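You operate a simulated robot arm through the tools that you are given. There is no shell and no other tool. Be economical: measure what you need, move in short steps, check, and stop when the job is done.

Carry out the task below with a simulated robot arm. There is one attempt and no reset: what you move stays moved.

Task
Sweep the dirt off the onyx top and into the red pot.
Fine: use the wooden brush and the small dustpan; both go back; none is left lying. Set down upright: wooden brush, small dustpan.

The check looks at the end state, three seconds after you hand in, the way a careful person would. Anything else that was tipped, shoved, dropped, spilled or broken makes it a failure.

Robot
A 7-joint arm with a two-finger parallel gripper, fixed in place. Base frame: the origin is at the foot of the arm, x ahead of it, y to its left, z up; the work surface is at about z = 72. Lengths are in cm, angles in degrees, forces in N, time in s.
With the tool pointing down near the work surface it reaches from about 16 to 68 cm from the base axis. Its first joint turns from -66.0 to 66.0 degrees. Payload 2.4 kg.
The TCP is the grasp point between the finger pads, 3 cm short of the fingertips. In the tool frame z runs along the fingers and y along their closing line. The gripper opens to 9.4 cm. The fingers are 2.8 cm wide and 1 cm thick; the gripper's body (5 by 9.6 cm) begins 5.5 cm behind the TCP.
Orientation is told as [roll, pitch, yaw] about the base's x, y, z axes, in that order, counted from this pose: with the fingers straight down and closing along the base's y, the tool's x points along the base's -x, its y along +y and its z along -z.

Tools
- The arm moves only by the tool move_arm. Its argument "series" is one flat list of numbers, 6 for each row, row after row: the shift along the base's x, y, z in cm, then the turn, a rotation vector about the base's x, y, z in rad. In form: [dx, dy, dz, rx, ry, rz, dx, dy, dz, rx, ry, rz, ...]. A call has 1 to 8 rows; each row is the pose to reach, as a shift and turn from the pose commanded when the call began. "gripper" is the opening, from 0 (shut) to 1 (fully open), set as the call begins (left out, the last holds). Each row takes 0.2 s and may step no farther than 5 cm and 8.6 degrees from the row before; otherwise, or with a gripper value out of range, the whole call is refused. Where a pose cannot be reached the arm comes as near as it can. A force on the tool above 60 N (or 10 N above the force at the start of the call, whichever is more), or a blocked arm, ends the call early, and 0.2 s more pass. The fingers move at their own pace (about 15.3 cm/s each) and stop on an object; they squeeze with about 29 N. The grip force told is the motor's: it shows also when the fingers shut on nothing. Time passes only in rows, and 0.2 s behind the last, so rows that repeat a pose let the fingers close. The reply holds the time, the measured pose of the TCP, the force on the tool along the base axes, the opening and the grip force, in the units named above and with some noise, with the torque about the TCP (base axes, N m) and any sound that the robot's microphone picked up, and new pictures: "show" is both (left out), scene, wrist or none.
- Cameras (640 x 400 px; columns grow to the right, rows downward): "scene" is fixed at [2.01, 46.15, 144.19]; the picture's right is [-0.88, -0.48, 0.00], its down [-0.28, 0.52, -0.81] and it looks along [0.38, -0.71, -0.59] (base axes); focal length 340 px, centre (320, 200). "wrist" rides on the gripper at [7.6, 1.4, -10.2] in the tool frame; the picture's right is [-0.18, 0.98, 0.00], its down [-0.75, -0.14, -0.64] and it looks along [-0.63, -0.12, 0.77] (tool axes); focal length 243 px, centre (320, 200).
- probe_pixels(camera, pixels): for up to 12 pixels [column, row] of the newest picture of that camera ("zoom" is the newest enlarged one), the place [x, y, z] in the base frame of the surface seen there, good to about 0.2 cm. No time passes.
- enlarge(camera, box): a new picture of the part [left, top, right, bottom] of that camera's present view, enlarged. No time passes.
- finish_job(): hands the job in; it is judged then, once.

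Keep the steps short. Do not move on a guess: measure, check each grasp and each placing, and mend mistakes. In all there are 80 turns and 200 pictures (those below and enlarged ones count). Leave the gripper open and the arm clear of the work at the hand-in unless told otherwise, and finish with a single line.

The tools are called as a command line: name --argument value ..., lists and objects as JSON in quotes. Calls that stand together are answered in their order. move_arm: Moves the arm, as the interface text tells. Its arguments: {"type":"object","properties":{"series":{"type":"array","items":{"type":"number"}},"gripper":{"type":"number"},"show":{"type":"string","enum":["both","scene","wrist","none"]}},"required":["series"]} The other tools are called the same way: probe_pixels (camera, pixels) gives the place of the surface under pixels of a picture; enlarge (camera, box) takes an enlarged picture of a part of a camera's view; finish_job () hands the job in.

At the start:

```text
time: 0.0
tool_pos: [33.95, -18.34, 115.58]
tool_rot: [0.0, 0.0, 0.0]
wrist_force: [1.1, 0.4, -0.7]
torque: [0.01, 0.04, 0.01]
opening: 9.39
gripper_force: 0.2
```

scene: 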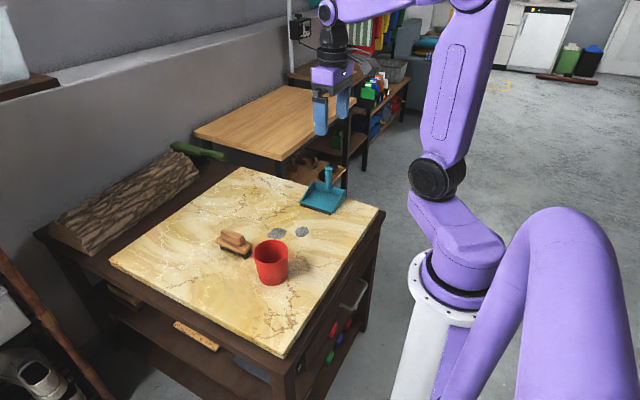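
wrist: 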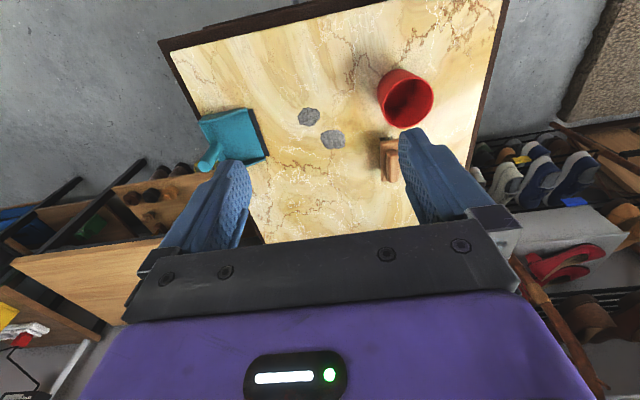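

I see a marble-like (onyx) top with a red pot, wooden brush, teal dustpan and two gray dirt patches. I'll enlarge both views to measure them.

enlarge --camera "scene" --box '[200, 150, 360, 300]'

enlarge --camera "wrist" --box '[180, 50, 450, 220]'

probe_pixels --camera "wrist" --pixels '[[309, 117], [332, 140], [405, 75], [405, 105], [380, 145], [390, 180], [394, 142], [210, 160], [222, 125], [262, 155], [252, 112], [230, 140]]'

probe_pixels --camera "scene" --pixels '[[278, 233], [302, 232], [270, 246], [271, 280], [235, 237], [234, 250], [328, 172], [322, 198], [302, 205], [335, 212], [345, 190], [245, 175]]'

```text
2.67 times, centred on (280, 225) of scene
```

zoom: 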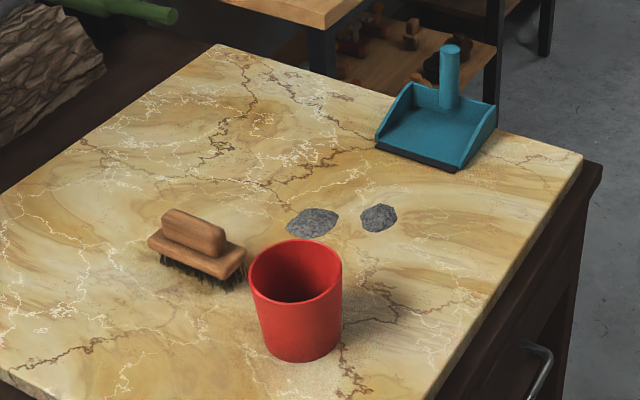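

```text
2.35 times, centred on (315, 135) of wrist
```

zoom: 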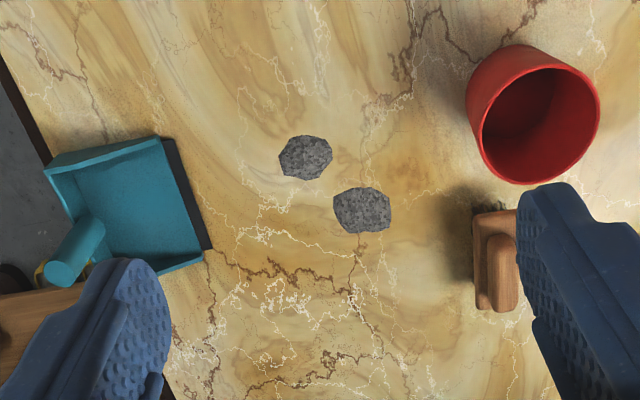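

```text
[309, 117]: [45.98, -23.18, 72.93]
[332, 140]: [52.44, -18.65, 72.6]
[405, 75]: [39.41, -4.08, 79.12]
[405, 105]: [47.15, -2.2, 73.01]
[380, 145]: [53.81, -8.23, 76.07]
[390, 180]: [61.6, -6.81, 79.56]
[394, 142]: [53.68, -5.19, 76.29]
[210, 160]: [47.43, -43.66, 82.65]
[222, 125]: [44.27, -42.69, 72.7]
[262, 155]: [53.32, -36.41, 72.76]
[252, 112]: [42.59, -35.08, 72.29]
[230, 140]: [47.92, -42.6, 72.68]
```

```text
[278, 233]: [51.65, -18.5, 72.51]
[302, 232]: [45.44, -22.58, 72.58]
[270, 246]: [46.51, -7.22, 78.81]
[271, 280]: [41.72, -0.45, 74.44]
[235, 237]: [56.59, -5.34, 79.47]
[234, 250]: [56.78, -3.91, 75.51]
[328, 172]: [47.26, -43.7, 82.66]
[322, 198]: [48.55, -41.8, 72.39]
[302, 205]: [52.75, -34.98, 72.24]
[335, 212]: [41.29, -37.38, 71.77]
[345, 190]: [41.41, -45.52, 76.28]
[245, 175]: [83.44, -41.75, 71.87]
```

probe_pixels --camera "zoom" --pixels '[[46, 170], [158, 140], [172, 142], [209, 247], [200, 262], [80, 240], [70, 270], [110, 210], [468, 95], [598, 100], [527, 47], [535, 182]]'

enlarge --camera "scene" --box '[205, 215, 301, 290]'

```text
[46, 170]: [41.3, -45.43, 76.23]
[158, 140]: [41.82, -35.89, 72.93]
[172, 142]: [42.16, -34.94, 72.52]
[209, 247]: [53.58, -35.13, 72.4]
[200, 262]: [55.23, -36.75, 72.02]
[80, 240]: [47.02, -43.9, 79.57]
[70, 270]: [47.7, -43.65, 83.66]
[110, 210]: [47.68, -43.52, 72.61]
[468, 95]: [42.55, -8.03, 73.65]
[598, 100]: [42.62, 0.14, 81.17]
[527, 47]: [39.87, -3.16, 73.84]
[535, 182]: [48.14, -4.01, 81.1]
```

```text
5.33 times, centred on (253, 252) of scene
```

zoom: 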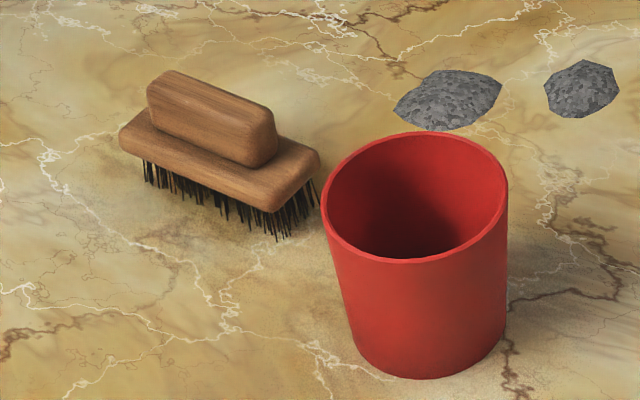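

probe_pixels --camera "zoom" --pixels '[[170, 75], [150, 92], [268, 122], [244, 158], [123, 140], [316, 158], [268, 208], [277, 236], [326, 190], [505, 190], [400, 134], [400, 260]]'

probe_pixels --camera "zoom" --pixels '[[210, 110], [200, 130], [215, 170], [445, 85], [445, 128], [395, 110], [500, 85], [582, 65], [582, 85], [618, 90], [546, 90], [410, 200]]'

```text
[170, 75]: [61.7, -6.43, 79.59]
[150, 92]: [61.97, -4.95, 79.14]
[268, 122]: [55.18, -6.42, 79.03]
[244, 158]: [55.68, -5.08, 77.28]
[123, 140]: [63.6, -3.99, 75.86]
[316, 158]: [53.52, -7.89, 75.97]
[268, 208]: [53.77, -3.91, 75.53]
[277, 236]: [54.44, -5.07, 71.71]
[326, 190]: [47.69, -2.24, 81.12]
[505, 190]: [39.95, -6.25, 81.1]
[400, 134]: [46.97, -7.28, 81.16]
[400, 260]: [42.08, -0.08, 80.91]
```

```text
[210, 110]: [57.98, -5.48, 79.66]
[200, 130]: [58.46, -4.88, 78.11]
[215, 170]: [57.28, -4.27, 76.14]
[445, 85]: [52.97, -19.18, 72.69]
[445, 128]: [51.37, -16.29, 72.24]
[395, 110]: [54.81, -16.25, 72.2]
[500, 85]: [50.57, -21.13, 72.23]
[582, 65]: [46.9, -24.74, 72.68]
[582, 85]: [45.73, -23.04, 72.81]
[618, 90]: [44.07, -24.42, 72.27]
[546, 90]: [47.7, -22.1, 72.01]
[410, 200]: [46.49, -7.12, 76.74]
```

Brush: centre about (58.6, -5.9), grip block 76.2–79.7 high, long along x. Pot rim at 81.1, centred on (43.8, -3.9). Pan mouth faces +y, with its lip at y=-35. I'll move above the brush with the gripper open.

move_arm --series '[3.08, 1.555, -3.2, 0, 0, 0, 6.16, 3.11, -6.4, 0, 0, 0, 9.24, 4.665, -9.6, 0, 0, 0, 12.32, 6.22, -12.8, 0, 0, 0, 15.4, 7.775, -16, 0, 0, 0, 18.5, 9.33, -19.2, 0, 0, 0, 21.6, 10.9, -22.4, 0, 0, 0, 24.65, 12.44, -25.6, 0, 0, 0]' --gripper 1

```text
time: 1.8
tool_pos: [58.79, -5.83, 89.96]
tool_rot: [0.0, 0.0, -0.2]
wrist_force: [0.6, 1.1, 0.2]
torque: [0.01, 0.01, 0.03]
opening: 9.39
gripper_force: 0.1
```

scene: 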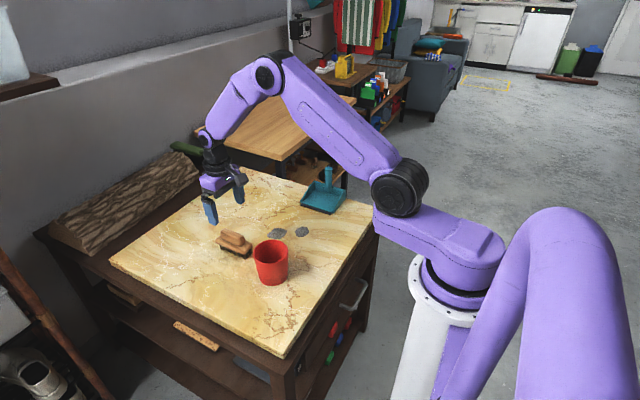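
wrist: 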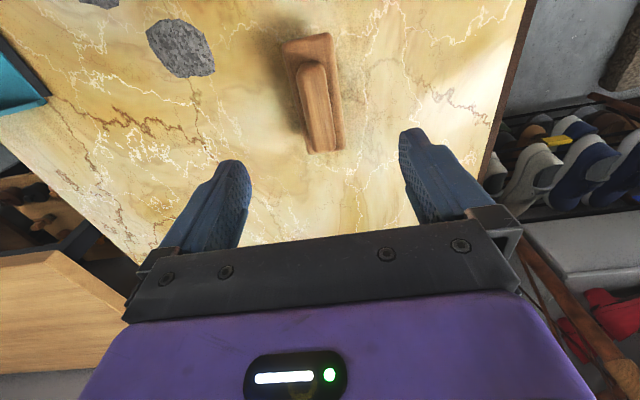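

Above the brush now. Probing its grip from this closer view before going down.

probe_pixels --camera "wrist" --pixels '[[300, 65], [325, 68], [308, 145], [332, 145], [313, 100], [284, 45], [332, 38], [309, 153], [345, 149], [297, 90], [337, 100], [180, 48]]'

```text
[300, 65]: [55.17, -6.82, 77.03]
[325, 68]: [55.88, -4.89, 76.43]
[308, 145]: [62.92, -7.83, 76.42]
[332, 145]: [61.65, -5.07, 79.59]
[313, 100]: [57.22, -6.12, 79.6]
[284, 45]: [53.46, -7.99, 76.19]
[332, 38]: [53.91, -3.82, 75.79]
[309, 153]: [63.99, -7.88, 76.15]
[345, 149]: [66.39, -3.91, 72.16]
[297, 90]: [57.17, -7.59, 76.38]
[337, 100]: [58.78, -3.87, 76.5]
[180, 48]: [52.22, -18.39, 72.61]
```

Brush is centred under the tool. Going straight down to z≈79.7.

move_arm --series '[0, 0, -4, 0, 0, 0, 0, 0, -8, 0, 0, 0, 0, 0, -10.2, 0, 0, 0]' --show "none"

move_arm --series '[0, 0, 0, 0, 0, 0, 0, 0, 0, 0, 0, 0, 0, 0, 0, 0, 0, 0]' --gripper 0

```text
time: 2.6
tool_pos: [58.8, -5.81, 79.75]
tool_rot: [0.0, 0.0, 0.0]
wrist_force: [0.2, 0.8, 0.5]
torque: [0.02, 0.0, -0.01]
opening: 9.4
gripper_force: 0.0
```

```text
time: 3.4
tool_pos: [58.63, -5.8, 79.69]
tool_rot: [0.0, -0.1, 0.0]
wrist_force: [0.1, -0.3, -0.4]
torque: [-0.01, 0.0, -0.01]
opening: 2.81
gripper_force: 29.2
```

scene: 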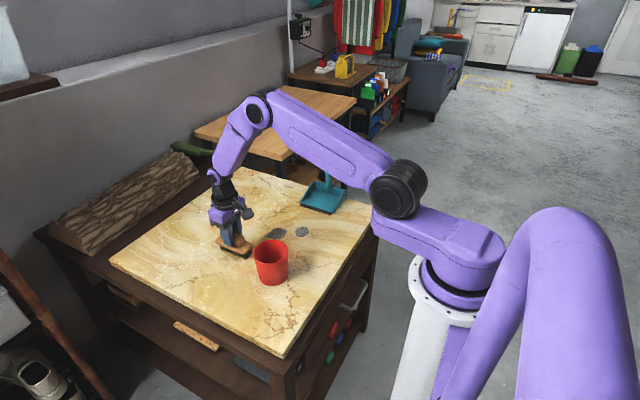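
wrist: 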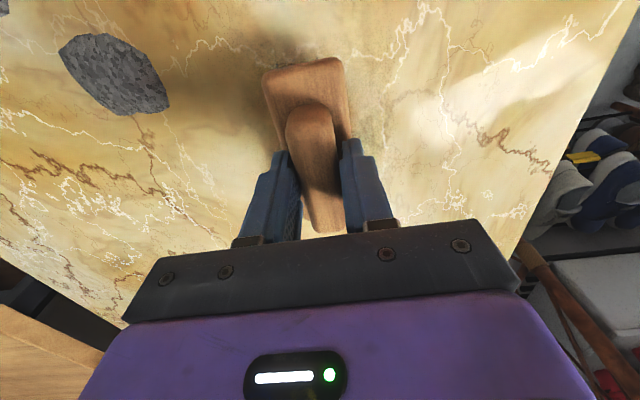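

Grip holds at 2.81 cm and 29 N. Home pose for the brush: commanded (58.6, -5.9, 79.8). I'll lift it, carry it to behind the farther pile (45.8, -23.4) and stop just above the top.

move_arm --series '[0, 0, 4.9, 0, 0, 0, -1, -4.8, 4.9, 0, 0, 0, -5, -7.5, 4.9, 0, 0, 0, -9.3, -9.7, 4.9, 0, 0, 0, -13.6, -11.2, 4.9, 0, 0, 0, -14.1, -12.7, 4.9, 0, 0, 0, -14.1, -12.7, 2.0, 0, 0, 0]'

```text
time: 5.0
tool_pos: [44.7, -18.35, 81.8]
tool_rot: [0.0, 0.0, 0.0]
wrist_force: [-0.3, 0.7, 0.3]
torque: [0.04, -0.02, 0.0]
opening: 0.01
gripper_force: 29.2
```

scene: 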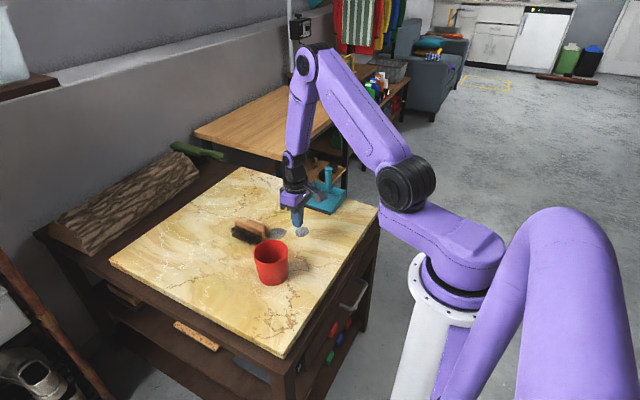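
wrist: 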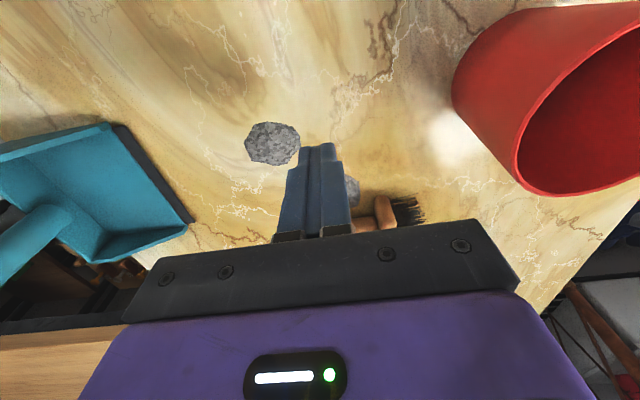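

The brush slipped out (opening 0.01) and lies on its side near pile 1. I'll look closer before moving.

enlarge --camera "scene" --box '[215, 205, 325, 275]'

move_arm --series '[-2, 0, 4.5, 0, 0, 0, -5, 0, 8, 0, 0, 0, -9, 0, 10, 0, 0, 0, -12, 0, 13, 0, 0, 0]' --gripper 1

```text
5.71 times, centred on (270, 240) of scene
```

zoom: 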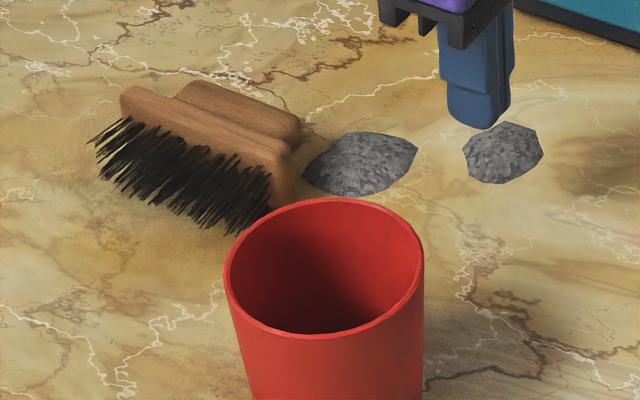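

```text
time: 6.0
tool_pos: [32.65, -18.63, 94.84]
tool_rot: [0.0, 0.0, -0.1]
wrist_force: [-0.4, 0.2, 0.1]
torque: [0.01, -0.02, -0.01]
opening: 9.41
gripper_force: 0.0
```

scene: 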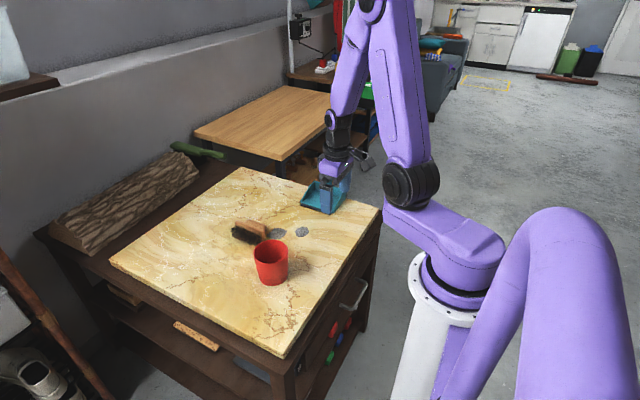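
wrist: 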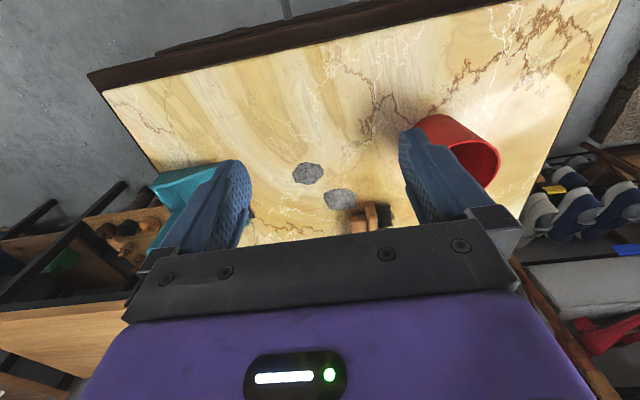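

The brush lies on its side with its bristles toward +y. Measuring it.

enlarge --camera "scene" --box '[220, 205, 316, 265]'

probe_pixels --camera "scene" --pixels '[[238, 222], [252, 228], [264, 234], [248, 220], [258, 224], [265, 228], [240, 233], [255, 240]]'

```text
6.67 times, centred on (268, 235) of scene
```

zoom: 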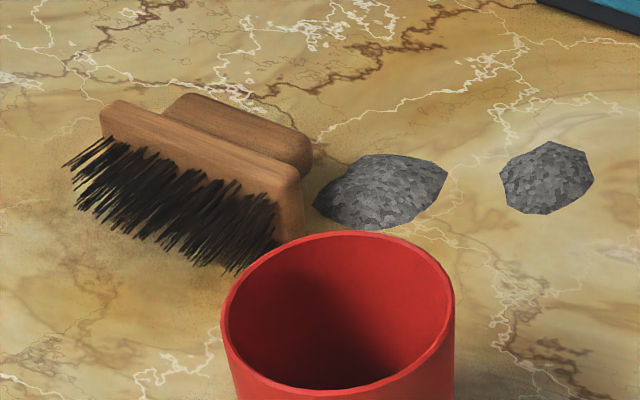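

```text
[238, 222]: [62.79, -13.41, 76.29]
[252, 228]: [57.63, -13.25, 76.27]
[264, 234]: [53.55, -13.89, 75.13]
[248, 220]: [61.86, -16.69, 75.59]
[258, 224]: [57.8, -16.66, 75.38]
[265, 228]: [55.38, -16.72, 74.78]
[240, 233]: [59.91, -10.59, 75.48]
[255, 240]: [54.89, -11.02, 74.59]
```

The grip block is now at x 55.2–62, y -17…-14, z ~73–75.5. I'll turn the gripper 90° (closing along x), take the block by its ends, and roll the brush upright. Moving over it while turning.

move_arm --series '[3.3, 0.36, -0.5, 0, 0, 0.147, 6.6, 0.72, -1, 0, 0, 0.294, 9.9, 1.1, -1.5, 0, 0, 0.441, 13.2, 1.45, -2, 0, 0, 0.588, 16.5, 1.8, -2.5, 0, 0, 0.735, 19.8, 2.2, -3, 0, 0, 0.882, 23.1, 2.55, -3.5, 0, 0, 1.029, 26.2, 2.9, -4, 0, 0, 1.176]' --show "none"

move_arm --series '[0, 0, 0, 0, 0, 0.132, 0, 0, 0, 0, 0, 0.264, 0, 0, 0, 0, 0, 0.395]'

```text
time: 7.8
tool_pos: [58.69, -15.83, 90.9]
tool_rot: [0.1, -0.1, 67.6]
wrist_force: [0.4, 0.3, 0.8]
torque: [-0.01, -0.01, -0.03]
opening: 9.4
gripper_force: 0.0
```

```text
time: 8.6
tool_pos: [58.79, -15.71, 90.74]
tool_rot: [0.0, 0.0, 90.2]
wrist_force: [-0.7, 0.5, -0.3]
torque: [0.0, -0.01, 0.0]
opening: 9.38
gripper_force: 0.0
```

scene: 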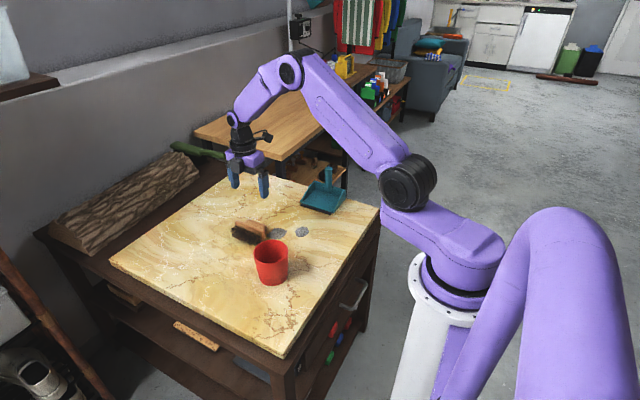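
wrist: 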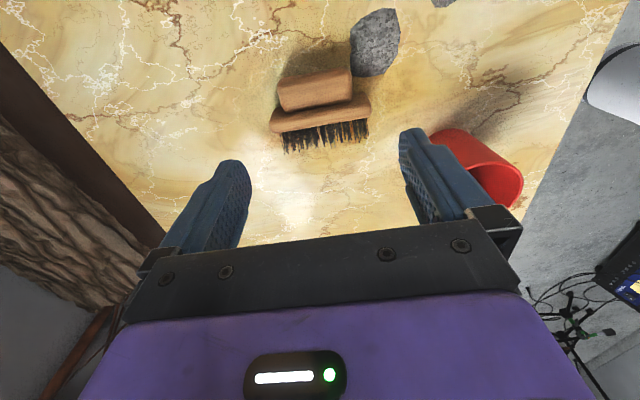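

enlarge --camera "wrist" --box '[240, 40, 420, 160]'

probe_pixels --camera "wrist" --pixels '[[282, 95], [349, 85], [282, 80], [348, 72], [300, 100], [315, 90], [275, 115], [366, 105], [358, 60], [371, 75], [320, 120], [330, 140]]'

```text
3.33 times, centred on (330, 100) of wrist
```

zoom: 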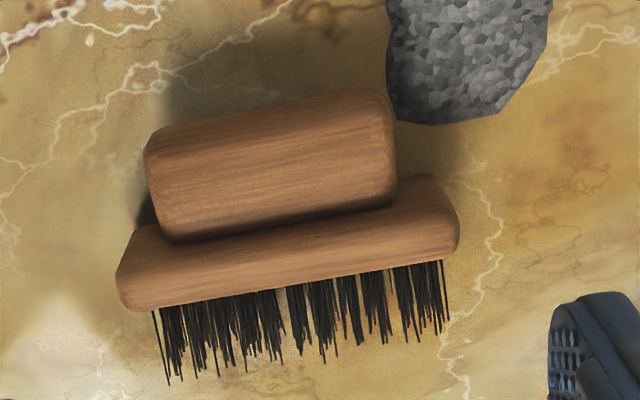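

```text
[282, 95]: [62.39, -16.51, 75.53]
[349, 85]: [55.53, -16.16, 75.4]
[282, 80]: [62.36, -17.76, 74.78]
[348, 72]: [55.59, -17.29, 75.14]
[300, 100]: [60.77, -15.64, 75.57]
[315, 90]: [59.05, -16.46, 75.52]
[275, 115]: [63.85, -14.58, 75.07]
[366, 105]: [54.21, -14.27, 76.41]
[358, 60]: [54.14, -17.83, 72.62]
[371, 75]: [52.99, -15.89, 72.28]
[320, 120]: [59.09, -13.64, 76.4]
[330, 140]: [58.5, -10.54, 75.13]
```

Block centre x≈58.95, y≈-15.9, top 75.5. Going down to TCP z≈76.4 (fingertips at 73.4, above the dirt's edge), then closing along x.

move_arm --series '[0.25, -0.2, -4.5, 0, 0, 0, 0.25, -0.2, -9, 0, 0, 0, 0.25, -0.2, -12.5, 0, 0, 0, 0.25, -0.2, -14.4, 0, 0, 0]' --show "none"

move_arm --series '[0, 0, 0, 0, 0, 0, 0, 0, 0, 0, 0, 0, 0, 0, 0, 0, 0, 0]' --gripper 0

```text
time: 9.6
tool_pos: [59.14, -15.91, 76.57]
tool_rot: [0.1, 0.0, 90.0]
wrist_force: [-5.6, 1.1, 10.9]
torque: [0.17, 0.08, 0.17]
opening: 9.41
gripper_force: 0.1
```

```text
time: 10.4
tool_pos: [59.18, -15.95, 76.55]
tool_rot: [-0.2, -0.1, 89.9]
wrist_force: [3.0, -1.3, 9.0]
torque: [0.06, -0.33, -0.17]
opening: 7.62
gripper_force: 29.1
```

scene: 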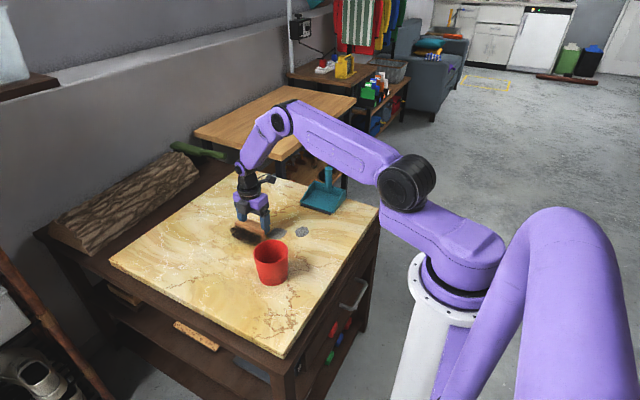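
wrist: 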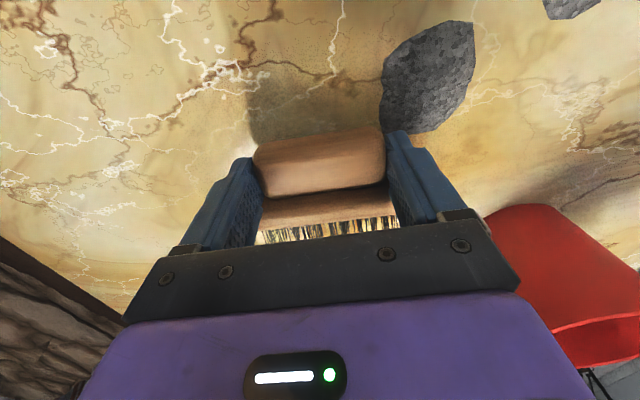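

Closed on 7.6 cm with 29 N; slight contact force. Lifting slowly 4 cm and checking.

move_arm --series '[0, 0, 0.5, 0, 0, 0, 0, 0, 1, 0, 0, 0, 0, 0, 1.7, 0, 0, 0, 0, 0, 2.4, 0, 0, 0, 0, 0, 3.2, 0, 0, 0, 0, 0, 4, 0, 0, 0]'

```text
time: 11.8
tool_pos: [58.92, -15.92, 80.27]
tool_rot: [0.0, 0.0, 90.1]
wrist_force: [-0.1, 0.1, -1.7]
torque: [-0.02, 0.03, -0.01]
opening: 7.65
gripper_force: 28.9
```

scene: 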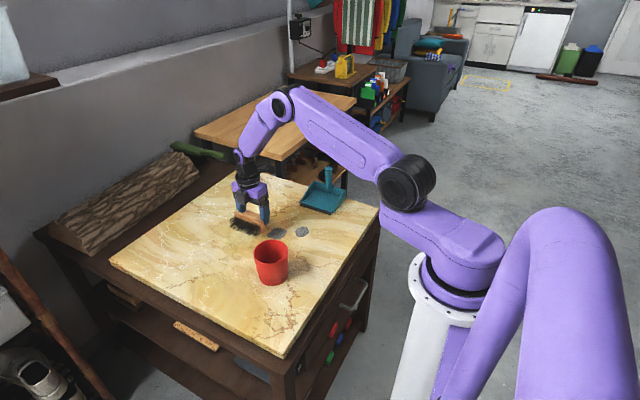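
wrist: 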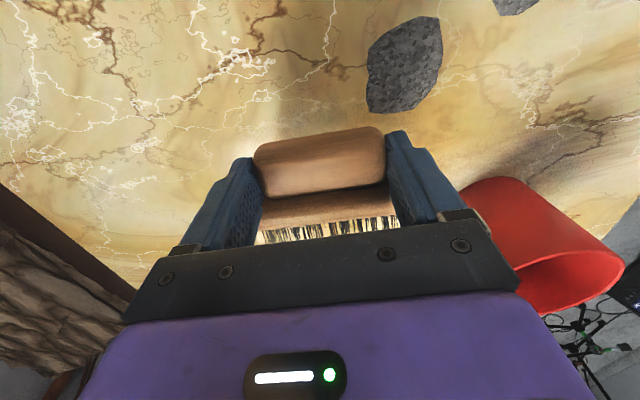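

Held firmly (~1.7 N weight). Now rolling the brush about x: 67° first, raising slightly.

move_arm --series '[0, 0, 0.5, -0.146, 0, 0, 0, 0, 1, -0.292, 0, 0, 0, 0, 1.5, -0.438, 0, 0, 0, 0, 2, -0.584, 0, 0, 0, 0, 2.5, -0.73, 0, 0, 0, 0, 3, -0.876, 0, 0, 0, 0, 3, -1.022, 0, 0, 0, 0, 3, -1.168, 0, 0]'

```text
time: 13.6
tool_pos: [58.95, -15.74, 83.33]
tool_rot: [-0.1, 67.1, 89.9]
wrist_force: [-0.4, -0.7, -2.3]
torque: [0.01, 0.02, -0.01]
opening: 7.63
gripper_force: 29.0
```

scene: 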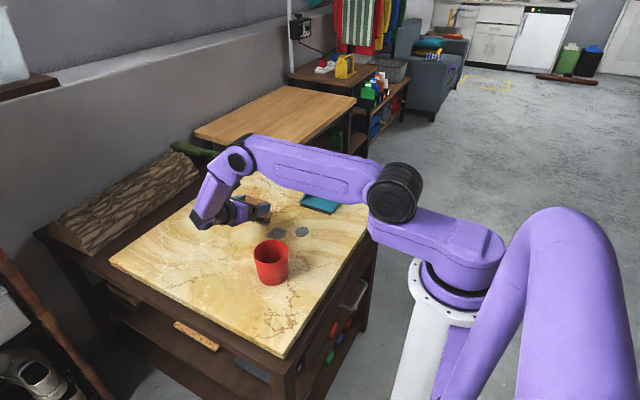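
wrist: 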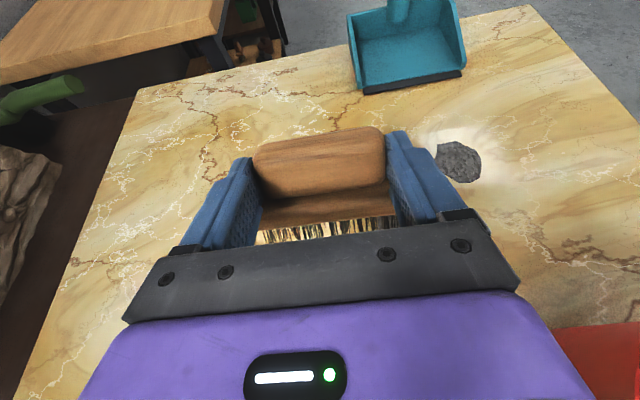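

Rolled 67° and still held. Rolling the remaining 23° to stand it bristles-down.

move_arm --series '[0, 0, 0, -0.134, 0, 0, 0, 0, 0, -0.268, 0, 0, 0, 0, 0, -0.402, 0, 0]'

enlarge --camera "scene" --box '[180, 170, 308, 250]'

```text
time: 14.4
tool_pos: [59.05, -15.85, 83.31]
tool_rot: [-138.4, 89.9, -48.5]
wrist_force: [-0.4, -0.2, -1.8]
torque: [0.07, -0.01, -0.01]
opening: 7.65
gripper_force: 29.0
```

scene: 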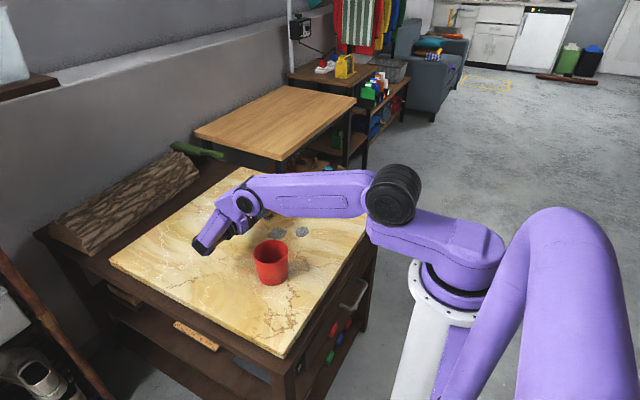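
wrist: 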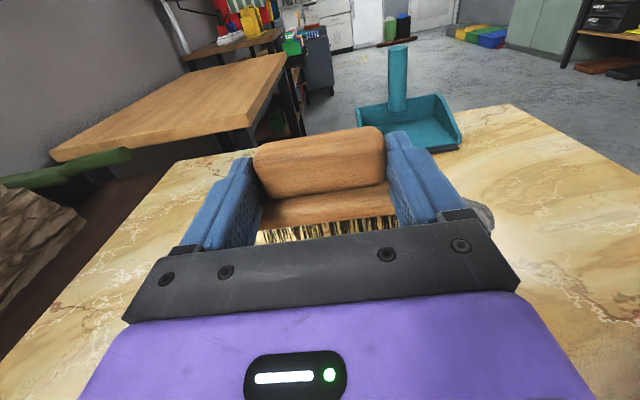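

```text
5.00 times, centred on (244, 210) of scene
```

zoom: 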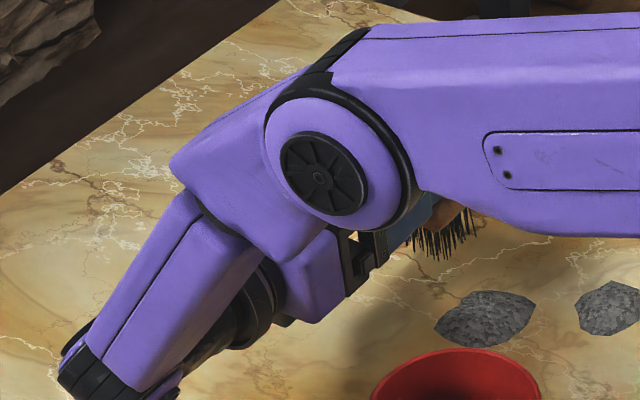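

Brush is upright in the hand. Before lowering, I'll probe the wrist links' heights for clearance.

probe_pixels --camera "zoom" --pixels '[[75, 380], [130, 390], [180, 385], [210, 370], [250, 345], [310, 315], [345, 290], [430, 245], [460, 235], [500, 235], [600, 237], [400, 220]]'

probe_pixels --camera "scene" --pixels '[[193, 245], [205, 255], [212, 252], [300, 218], [350, 213], [280, 238], [302, 233]]'

```text
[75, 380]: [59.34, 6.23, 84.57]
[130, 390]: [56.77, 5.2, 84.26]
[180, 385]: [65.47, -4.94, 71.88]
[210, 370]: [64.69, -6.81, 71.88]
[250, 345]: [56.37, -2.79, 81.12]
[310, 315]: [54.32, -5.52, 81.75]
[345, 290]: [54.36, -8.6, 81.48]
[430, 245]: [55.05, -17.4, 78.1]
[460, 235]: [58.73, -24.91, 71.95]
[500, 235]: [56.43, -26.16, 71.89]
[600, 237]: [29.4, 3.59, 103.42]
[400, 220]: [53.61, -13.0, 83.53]
```

```text
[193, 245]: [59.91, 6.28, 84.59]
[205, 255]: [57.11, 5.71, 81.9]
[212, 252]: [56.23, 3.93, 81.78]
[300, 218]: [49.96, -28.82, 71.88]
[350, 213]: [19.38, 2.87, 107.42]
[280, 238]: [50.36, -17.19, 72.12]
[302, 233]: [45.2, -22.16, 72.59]
```

Wrist underside should clear. I'll shift the brush 4.5 cm toward +y (off the pile) and lower slowly to just touching.

move_arm --series '[0, 2.3, 0, 0, 0, 0, 0, 4.5, 0, 0, 0, 0, 0, 4.5, -2, 0, 0, 0, 0, 4.5, -3.5, 0, 0, 0, 0, 4.5, -4.3, 0, 0, 0, 0, 4.5, -4.8, 0, 0, 0, 0, 4.5, -5.1, 0, 0, 0]'

enlarge --camera "scene" --box '[180, 180, 308, 260]'

```text
time: 16.0
tool_pos: [57.75, -11.97, 78.58]
tool_rot: [-9.1, 89.8, 80.8]
wrist_force: [-1.0, -0.9, -0.4]
torque: [0.06, 0.01, -0.03]
opening: 7.65
gripper_force: 29.3
out of reach, approached as far as the arm can: row 5, 6, 7
```

scene: 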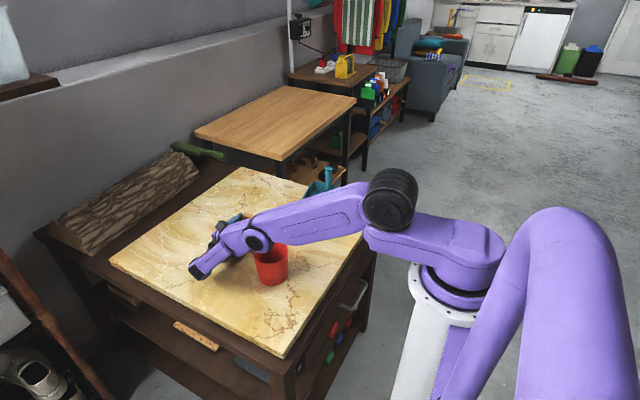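
wrist: 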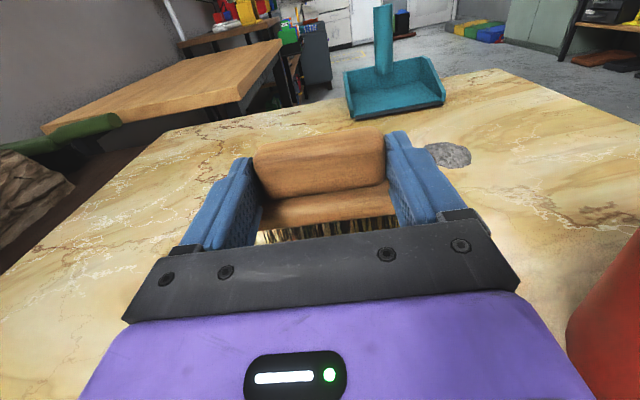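

```text
5.00 times, centred on (244, 220) of scene
```

zoom: 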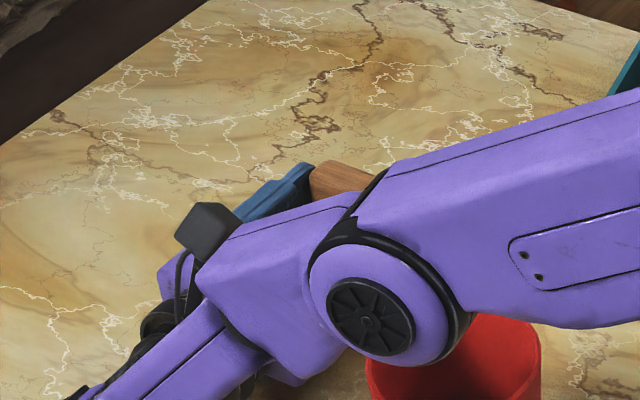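

It reached z≈78.6 (brush ~0.6 cm above the top) with a slight yaw. I'll check the forearm's clearance to the pot and where the brush bottom is.

probe_pixels --camera "zoom" --pixels '[[370, 320], [390, 362], [450, 345], [520, 330], [400, 372], [470, 320], [300, 380], [335, 180]]'

probe_pixels --camera "wrist" --pixels '[[320, 150], [320, 205], [265, 155], [375, 150], [448, 155], [320, 230], [385, 225], [270, 237]]'

```text
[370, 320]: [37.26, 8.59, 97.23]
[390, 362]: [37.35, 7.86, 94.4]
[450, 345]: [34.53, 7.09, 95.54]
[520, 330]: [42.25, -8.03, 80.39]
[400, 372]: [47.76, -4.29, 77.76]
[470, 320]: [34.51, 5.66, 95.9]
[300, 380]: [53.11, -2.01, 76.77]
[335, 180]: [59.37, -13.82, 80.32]
```

```text
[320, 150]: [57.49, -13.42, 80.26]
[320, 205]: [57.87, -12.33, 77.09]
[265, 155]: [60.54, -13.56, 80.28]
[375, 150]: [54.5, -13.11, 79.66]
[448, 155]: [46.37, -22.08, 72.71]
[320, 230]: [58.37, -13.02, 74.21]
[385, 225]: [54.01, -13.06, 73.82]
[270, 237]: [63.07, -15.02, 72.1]
```

Forearm is high (z≥94); brush is ~0.65 cm above the top and level. Releasing it here, then looking.

move_arm --series '[0, 0, 0, 0, 0, 0, 0, 0, 0, 0, 0, 0]' --gripper 0.92

enlarge --camera "wrist" --box '[200, 100, 460, 260]'

```text
time: 16.6
tool_pos: [57.85, -11.83, 78.77]
tool_rot: [-4.8, 90.0, 85.2]
wrist_force: [0.0, 0.7, -0.4]
torque: [-0.03, -0.03, -0.04]
opening: 8.63
gripper_force: 0.0
```

scene: 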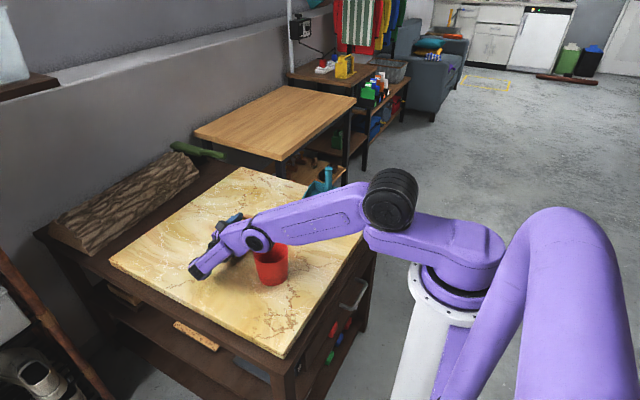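
wrist: 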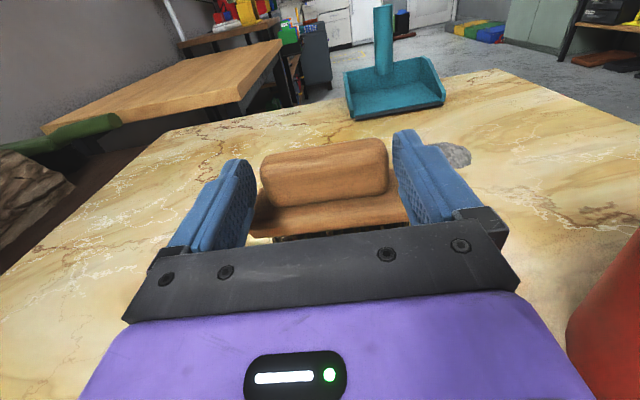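

```text
2.46 times, centred on (330, 180) of wrist
```

zoom: 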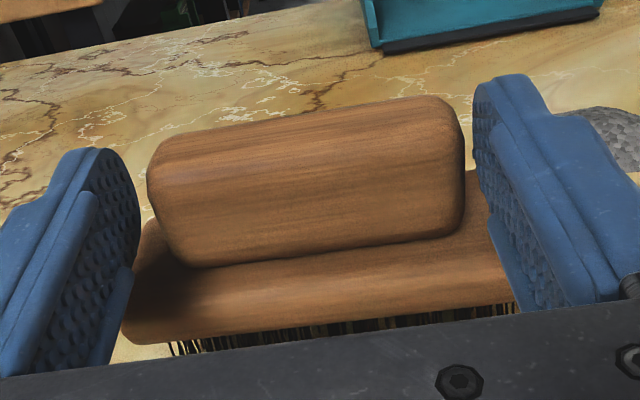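

Brush stands upright (block top level in view). Opening fully and rising straight up, cancelling the 1 cm unreached x offset so the fingers don't bump it.

move_arm --series '[-1.1, -0.4, 0.6, 0, 0, 0, -1.1, -0.4, 1.5, 0, 0, 0, -1.1, -0.4, 3, 0, 0, 0, -1.1, -0.4, 5, 0, 0, 0, -1.1, -0.4, 8, 0, 0, 0, -1.1, -0.4, 12, 0, 0, 0]' --gripper 1

```text
time: 18.0
tool_pos: [56.67, -12.4, 90.7]
tool_rot: [4.2, 89.9, 94.3]
wrist_force: [-0.5, 0.1, 0.8]
torque: [-0.02, -0.02, 0.02]
opening: 9.42
gripper_force: 0.2
```

scene: 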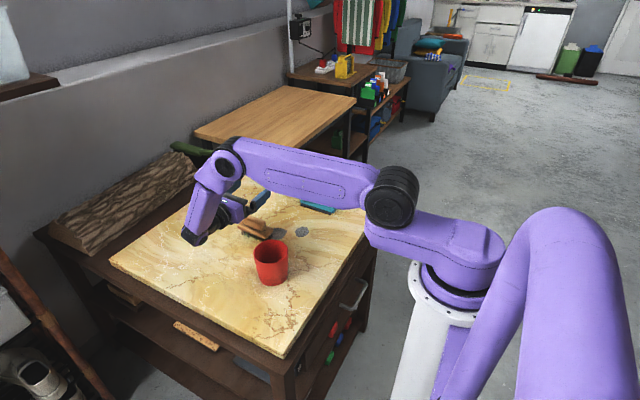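
wrist: 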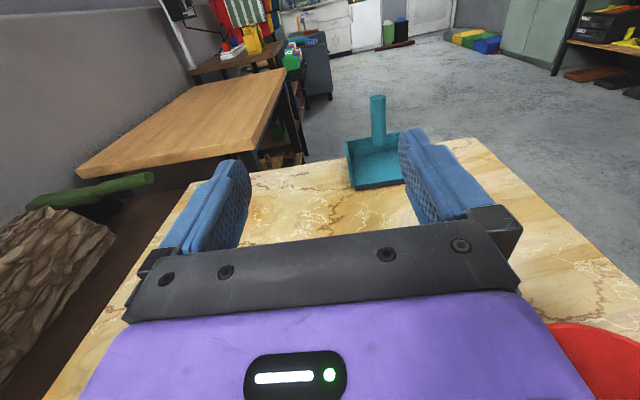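

Brush stands upright. Rolling the tool back to vertical while keeping high.

move_arm --series '[0.2, -0.2, 0.3, 0.147, 0, 0, 0.4, -0.4, 0.6, 0.294, 0, 0, 0.6, -0.6, 0.9, 0.441, 0, 0, 0.8, -0.8, 1, 0.588, 0, 0, 1, -1, 1, 0.735, 0, 0, 1.2, -1.2, 1, 0.882, 0, 0, 1.3, -1.4, 1, 1.029, 0, 0, 1.4, -1.6, 1, 1.176, 0, 0]' --show "none"

move_arm --series '[0, -0.1, 0, 0.132, 0, 0, 0, -0.2, 0, 0.264, 0, 0, 0, -0.3, 0, 0.395, 0, 0]'

```text
time: 19.8
tool_pos: [58.12, -13.95, 91.61]
tool_rot: [0.0, 22.5, 90.1]
wrist_force: [0.6, -0.8, 0.5]
torque: [-0.01, -0.01, 0.01]
opening: 9.38
gripper_force: 0.0
```

```text
time: 20.6
tool_pos: [58.07, -14.3, 91.72]
tool_rot: [-0.1, -0.1, 90.0]
wrist_force: [0.0, 0.6, -0.3]
torque: [0.02, 0.01, 0.0]
opening: 9.42
gripper_force: 0.1
```

scene: 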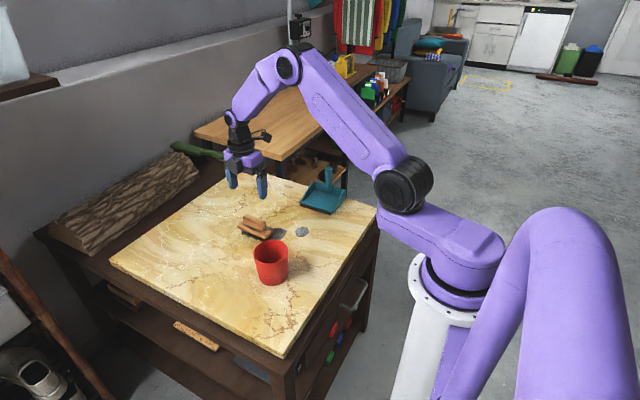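
wrist: 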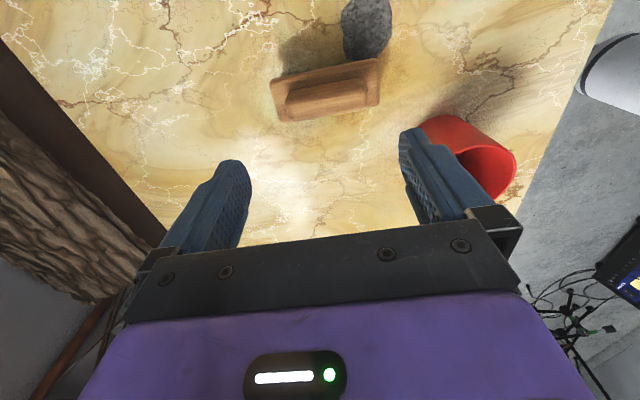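

probe_pixels --camera "wrist" --pixels '[[288, 100], [366, 88], [292, 117], [366, 104], [325, 103], [271, 84], [377, 61], [378, 102], [281, 122], [325, 80], [366, 30], [345, 62]]'

enlarge --camera "wrist" --box '[250, 0, 410, 140]'

```text
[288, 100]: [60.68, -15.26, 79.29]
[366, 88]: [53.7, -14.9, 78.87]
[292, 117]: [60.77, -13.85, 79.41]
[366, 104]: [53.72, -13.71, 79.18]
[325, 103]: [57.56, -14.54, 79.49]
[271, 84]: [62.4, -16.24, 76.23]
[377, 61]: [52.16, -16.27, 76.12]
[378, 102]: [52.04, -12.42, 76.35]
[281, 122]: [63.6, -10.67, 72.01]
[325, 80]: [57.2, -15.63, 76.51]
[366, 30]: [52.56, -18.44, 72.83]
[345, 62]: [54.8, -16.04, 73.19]
```

```text
2.86 times, centred on (330, 70) of wrist
```

zoom: 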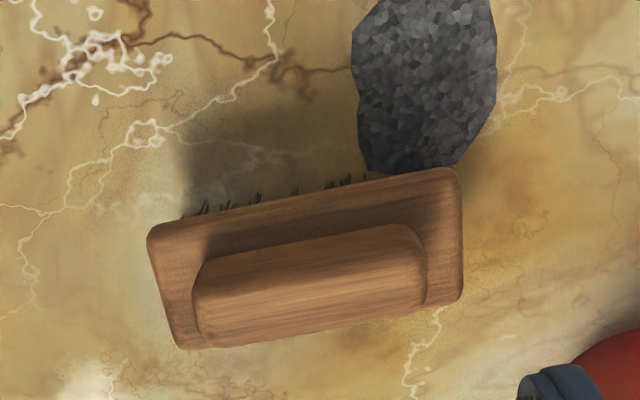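

Brush upright at (57.2, -14.4), unrotated, just behind pile 1. Lowering over its block ends to TCP z≈79.6 and gripping.

move_arm --series '[-0.85, -0.1, -4, 0, 0, 0, -0.85, -0.1, -8, 0, 0, 0, -0.85, -0.1, -11, 0, 0, 0, -0.85, -0.1, -12, 0, 0, 0]' --show "none"

move_arm --series '[0, 0, 0, 0, 0, 0, 0, 0, 0, 0, 0, 0, 0, 0, 0, 0, 0, 0]' --gripper 0 --show "wrist"

```text
time: 21.6
tool_pos: [57.35, -14.29, 79.68]
tool_rot: [0.0, -0.1, 90.0]
wrist_force: [-0.5, 0.1, -0.1]
torque: [0.02, 0.0, -0.02]
opening: 9.4
gripper_force: 0.1
```

```text
time: 22.4
tool_pos: [57.31, -14.3, 79.74]
tool_rot: [0.0, -0.1, 90.0]
wrist_force: [0.5, 0.2, 0.6]
torque: [0.0, 0.0, -0.01]
opening: 8.1
gripper_force: 29.3
```

wrist: 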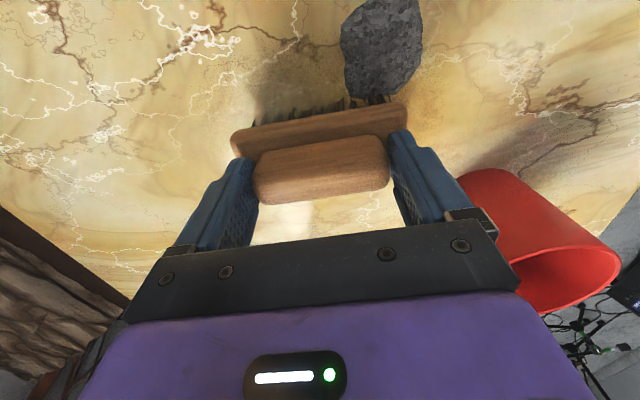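

Opening 8.1 cm, 29 N. Test lift slowly by 2 cm to see whether it stays in the grip.

move_arm --series '[0, 0, 0.3, 0, 0, 0, 0, 0, 0.7, 0, 0, 0, 0, 0, 1.1, 0, 0, 0, 0, 0, 1.5, 0, 0, 0, 0, 0, 2, 0, 0, 0]'

enlarge --camera "scene" --box '[210, 180, 306, 260]'

```text
time: 23.6
tool_pos: [57.31, -14.4, 81.66]
tool_rot: [0.0, -0.1, 90.1]
wrist_force: [0.8, 0.5, -1.8]
torque: [0.04, -0.01, 0.0]
opening: 8.08
gripper_force: 28.6
```

scene: 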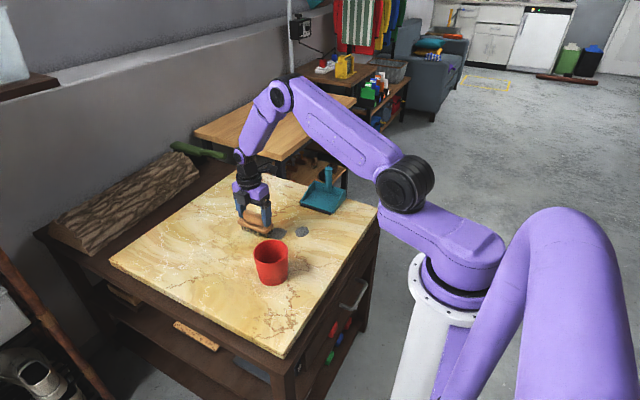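
wrist: 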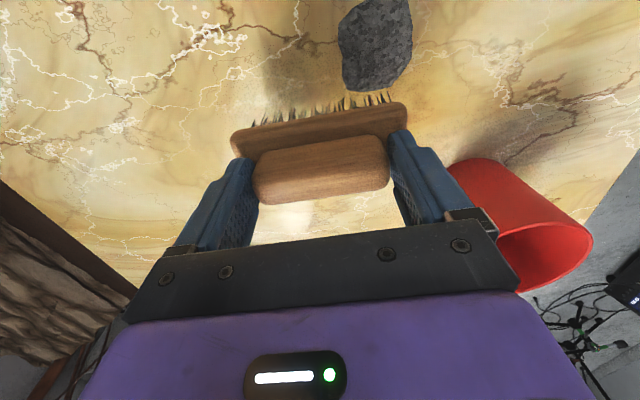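

```text
5.00 times, centred on (258, 220) of scene
```

zoom: 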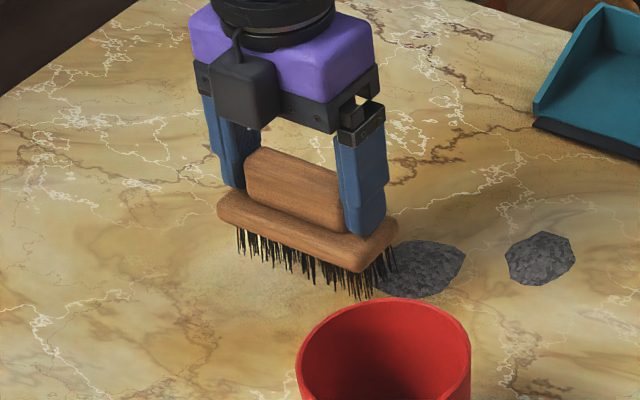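

It holds (-1.8 N weight). Carrying it slowly, raised 3 cm, over to (44.5, -18.6) behind pile 2.

move_arm --series '[0, 0, 1, 0, 0, 0, -1.5, -0.3, 1.5, 0, 0, 0, -3.5, -0.9, 1.5, 0, 0, 0, -5.7, -1.6, 1.5, 0, 0, 0, -7.9, -2.3, 1.5, 0, 0, 0, -10.1, -3, 1.5, 0, 0, 0, -11.8, -3.5, 1.5, 0, 0, 0, -12.75, -4, 1.2, 0, 0, 0]'

enlarge --camera "scene" --box '[230, 180, 326, 260]'

```text
time: 25.4
tool_pos: [44.55, -18.26, 82.75]
tool_rot: [0.0, 0.0, 89.9]
wrist_force: [-0.2, 0.6, -0.6]
torque: [-0.03, 0.02, -0.01]
opening: 8.1
gripper_force: 28.9
```

scene: 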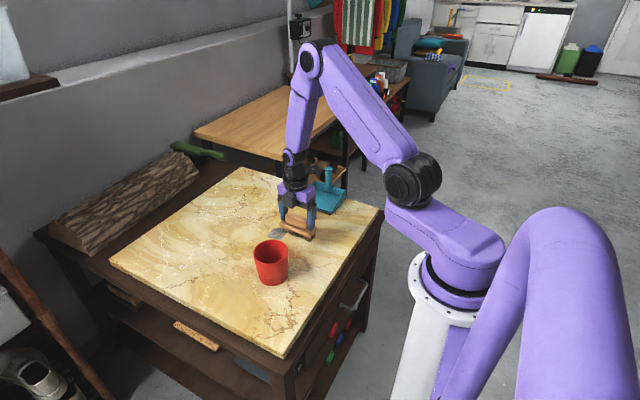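
wrist: 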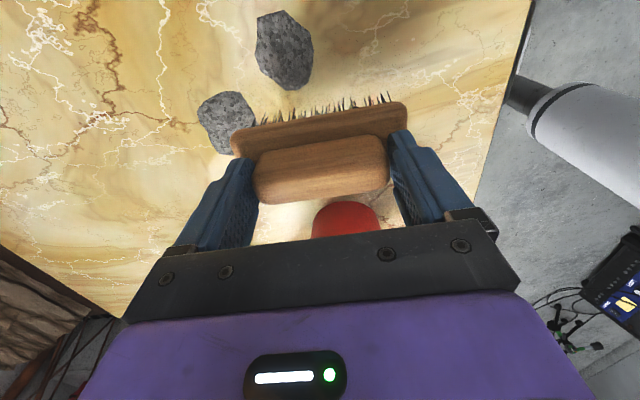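

```text
5.00 times, centred on (278, 220) of scene
```

zoom: 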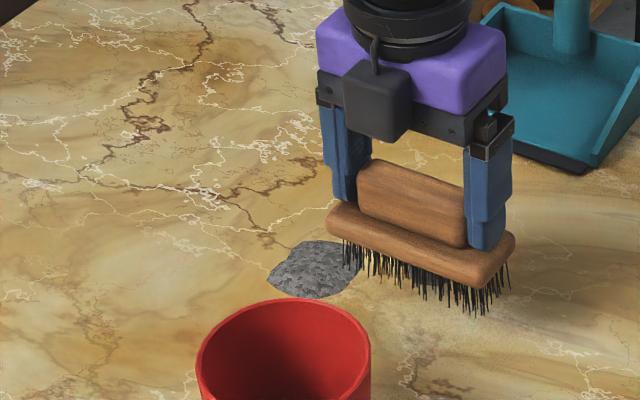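

Positioned behind pile 2. Lowering to the top and starting the first short push toward the pan.

move_arm --series '[0, 0, -1.5, 0, 0, 0, 0, 0, -2.7, 0, 0, 0, 0, 0, -3.2, 0, 0, 0, 0.2, -1.5, -3.2, 0, 0, 0, 0.5, -3, -3.2, 0, 0, 0, 0.8, -4.5, -3.2, 0, 0, 0, 1.1, -6, -3.2, 0, 0, 0, 1.4, -7.5, -3.2, 0, 0, 0]'

enlarge --camera "scene" --box '[250, 170, 346, 250]'

```text
time: 27.2
tool_pos: [45.82, -25.82, 79.64]
tool_rot: [0.1, 0.0, 89.9]
wrist_force: [0.1, -0.4, -0.5]
torque: [-0.07, -0.05, -0.03]
opening: 8.08
gripper_force: 29.2
```

scene: 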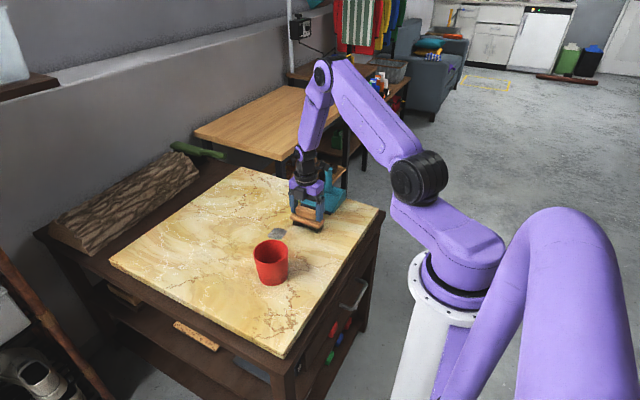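
wrist: 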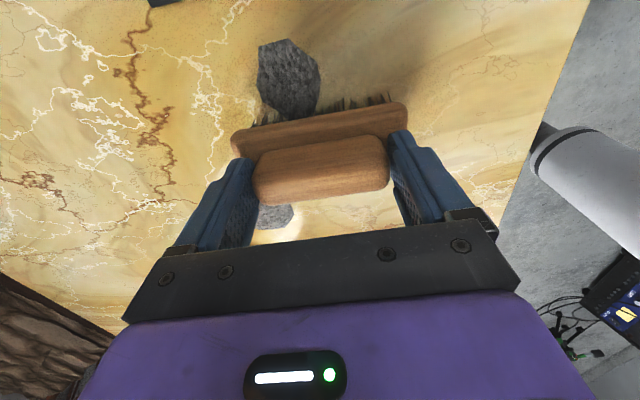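

```text
5.00 times, centred on (298, 210) of scene
```

zoom: 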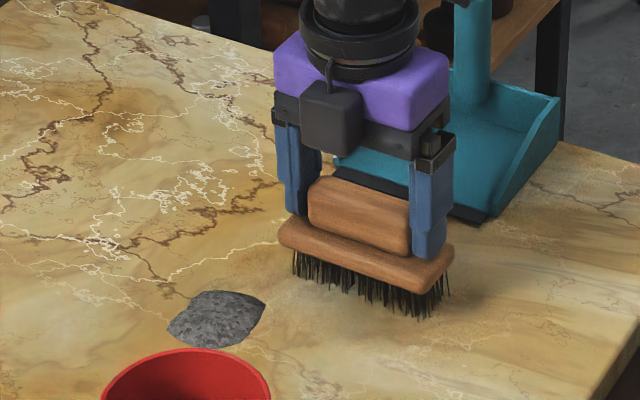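

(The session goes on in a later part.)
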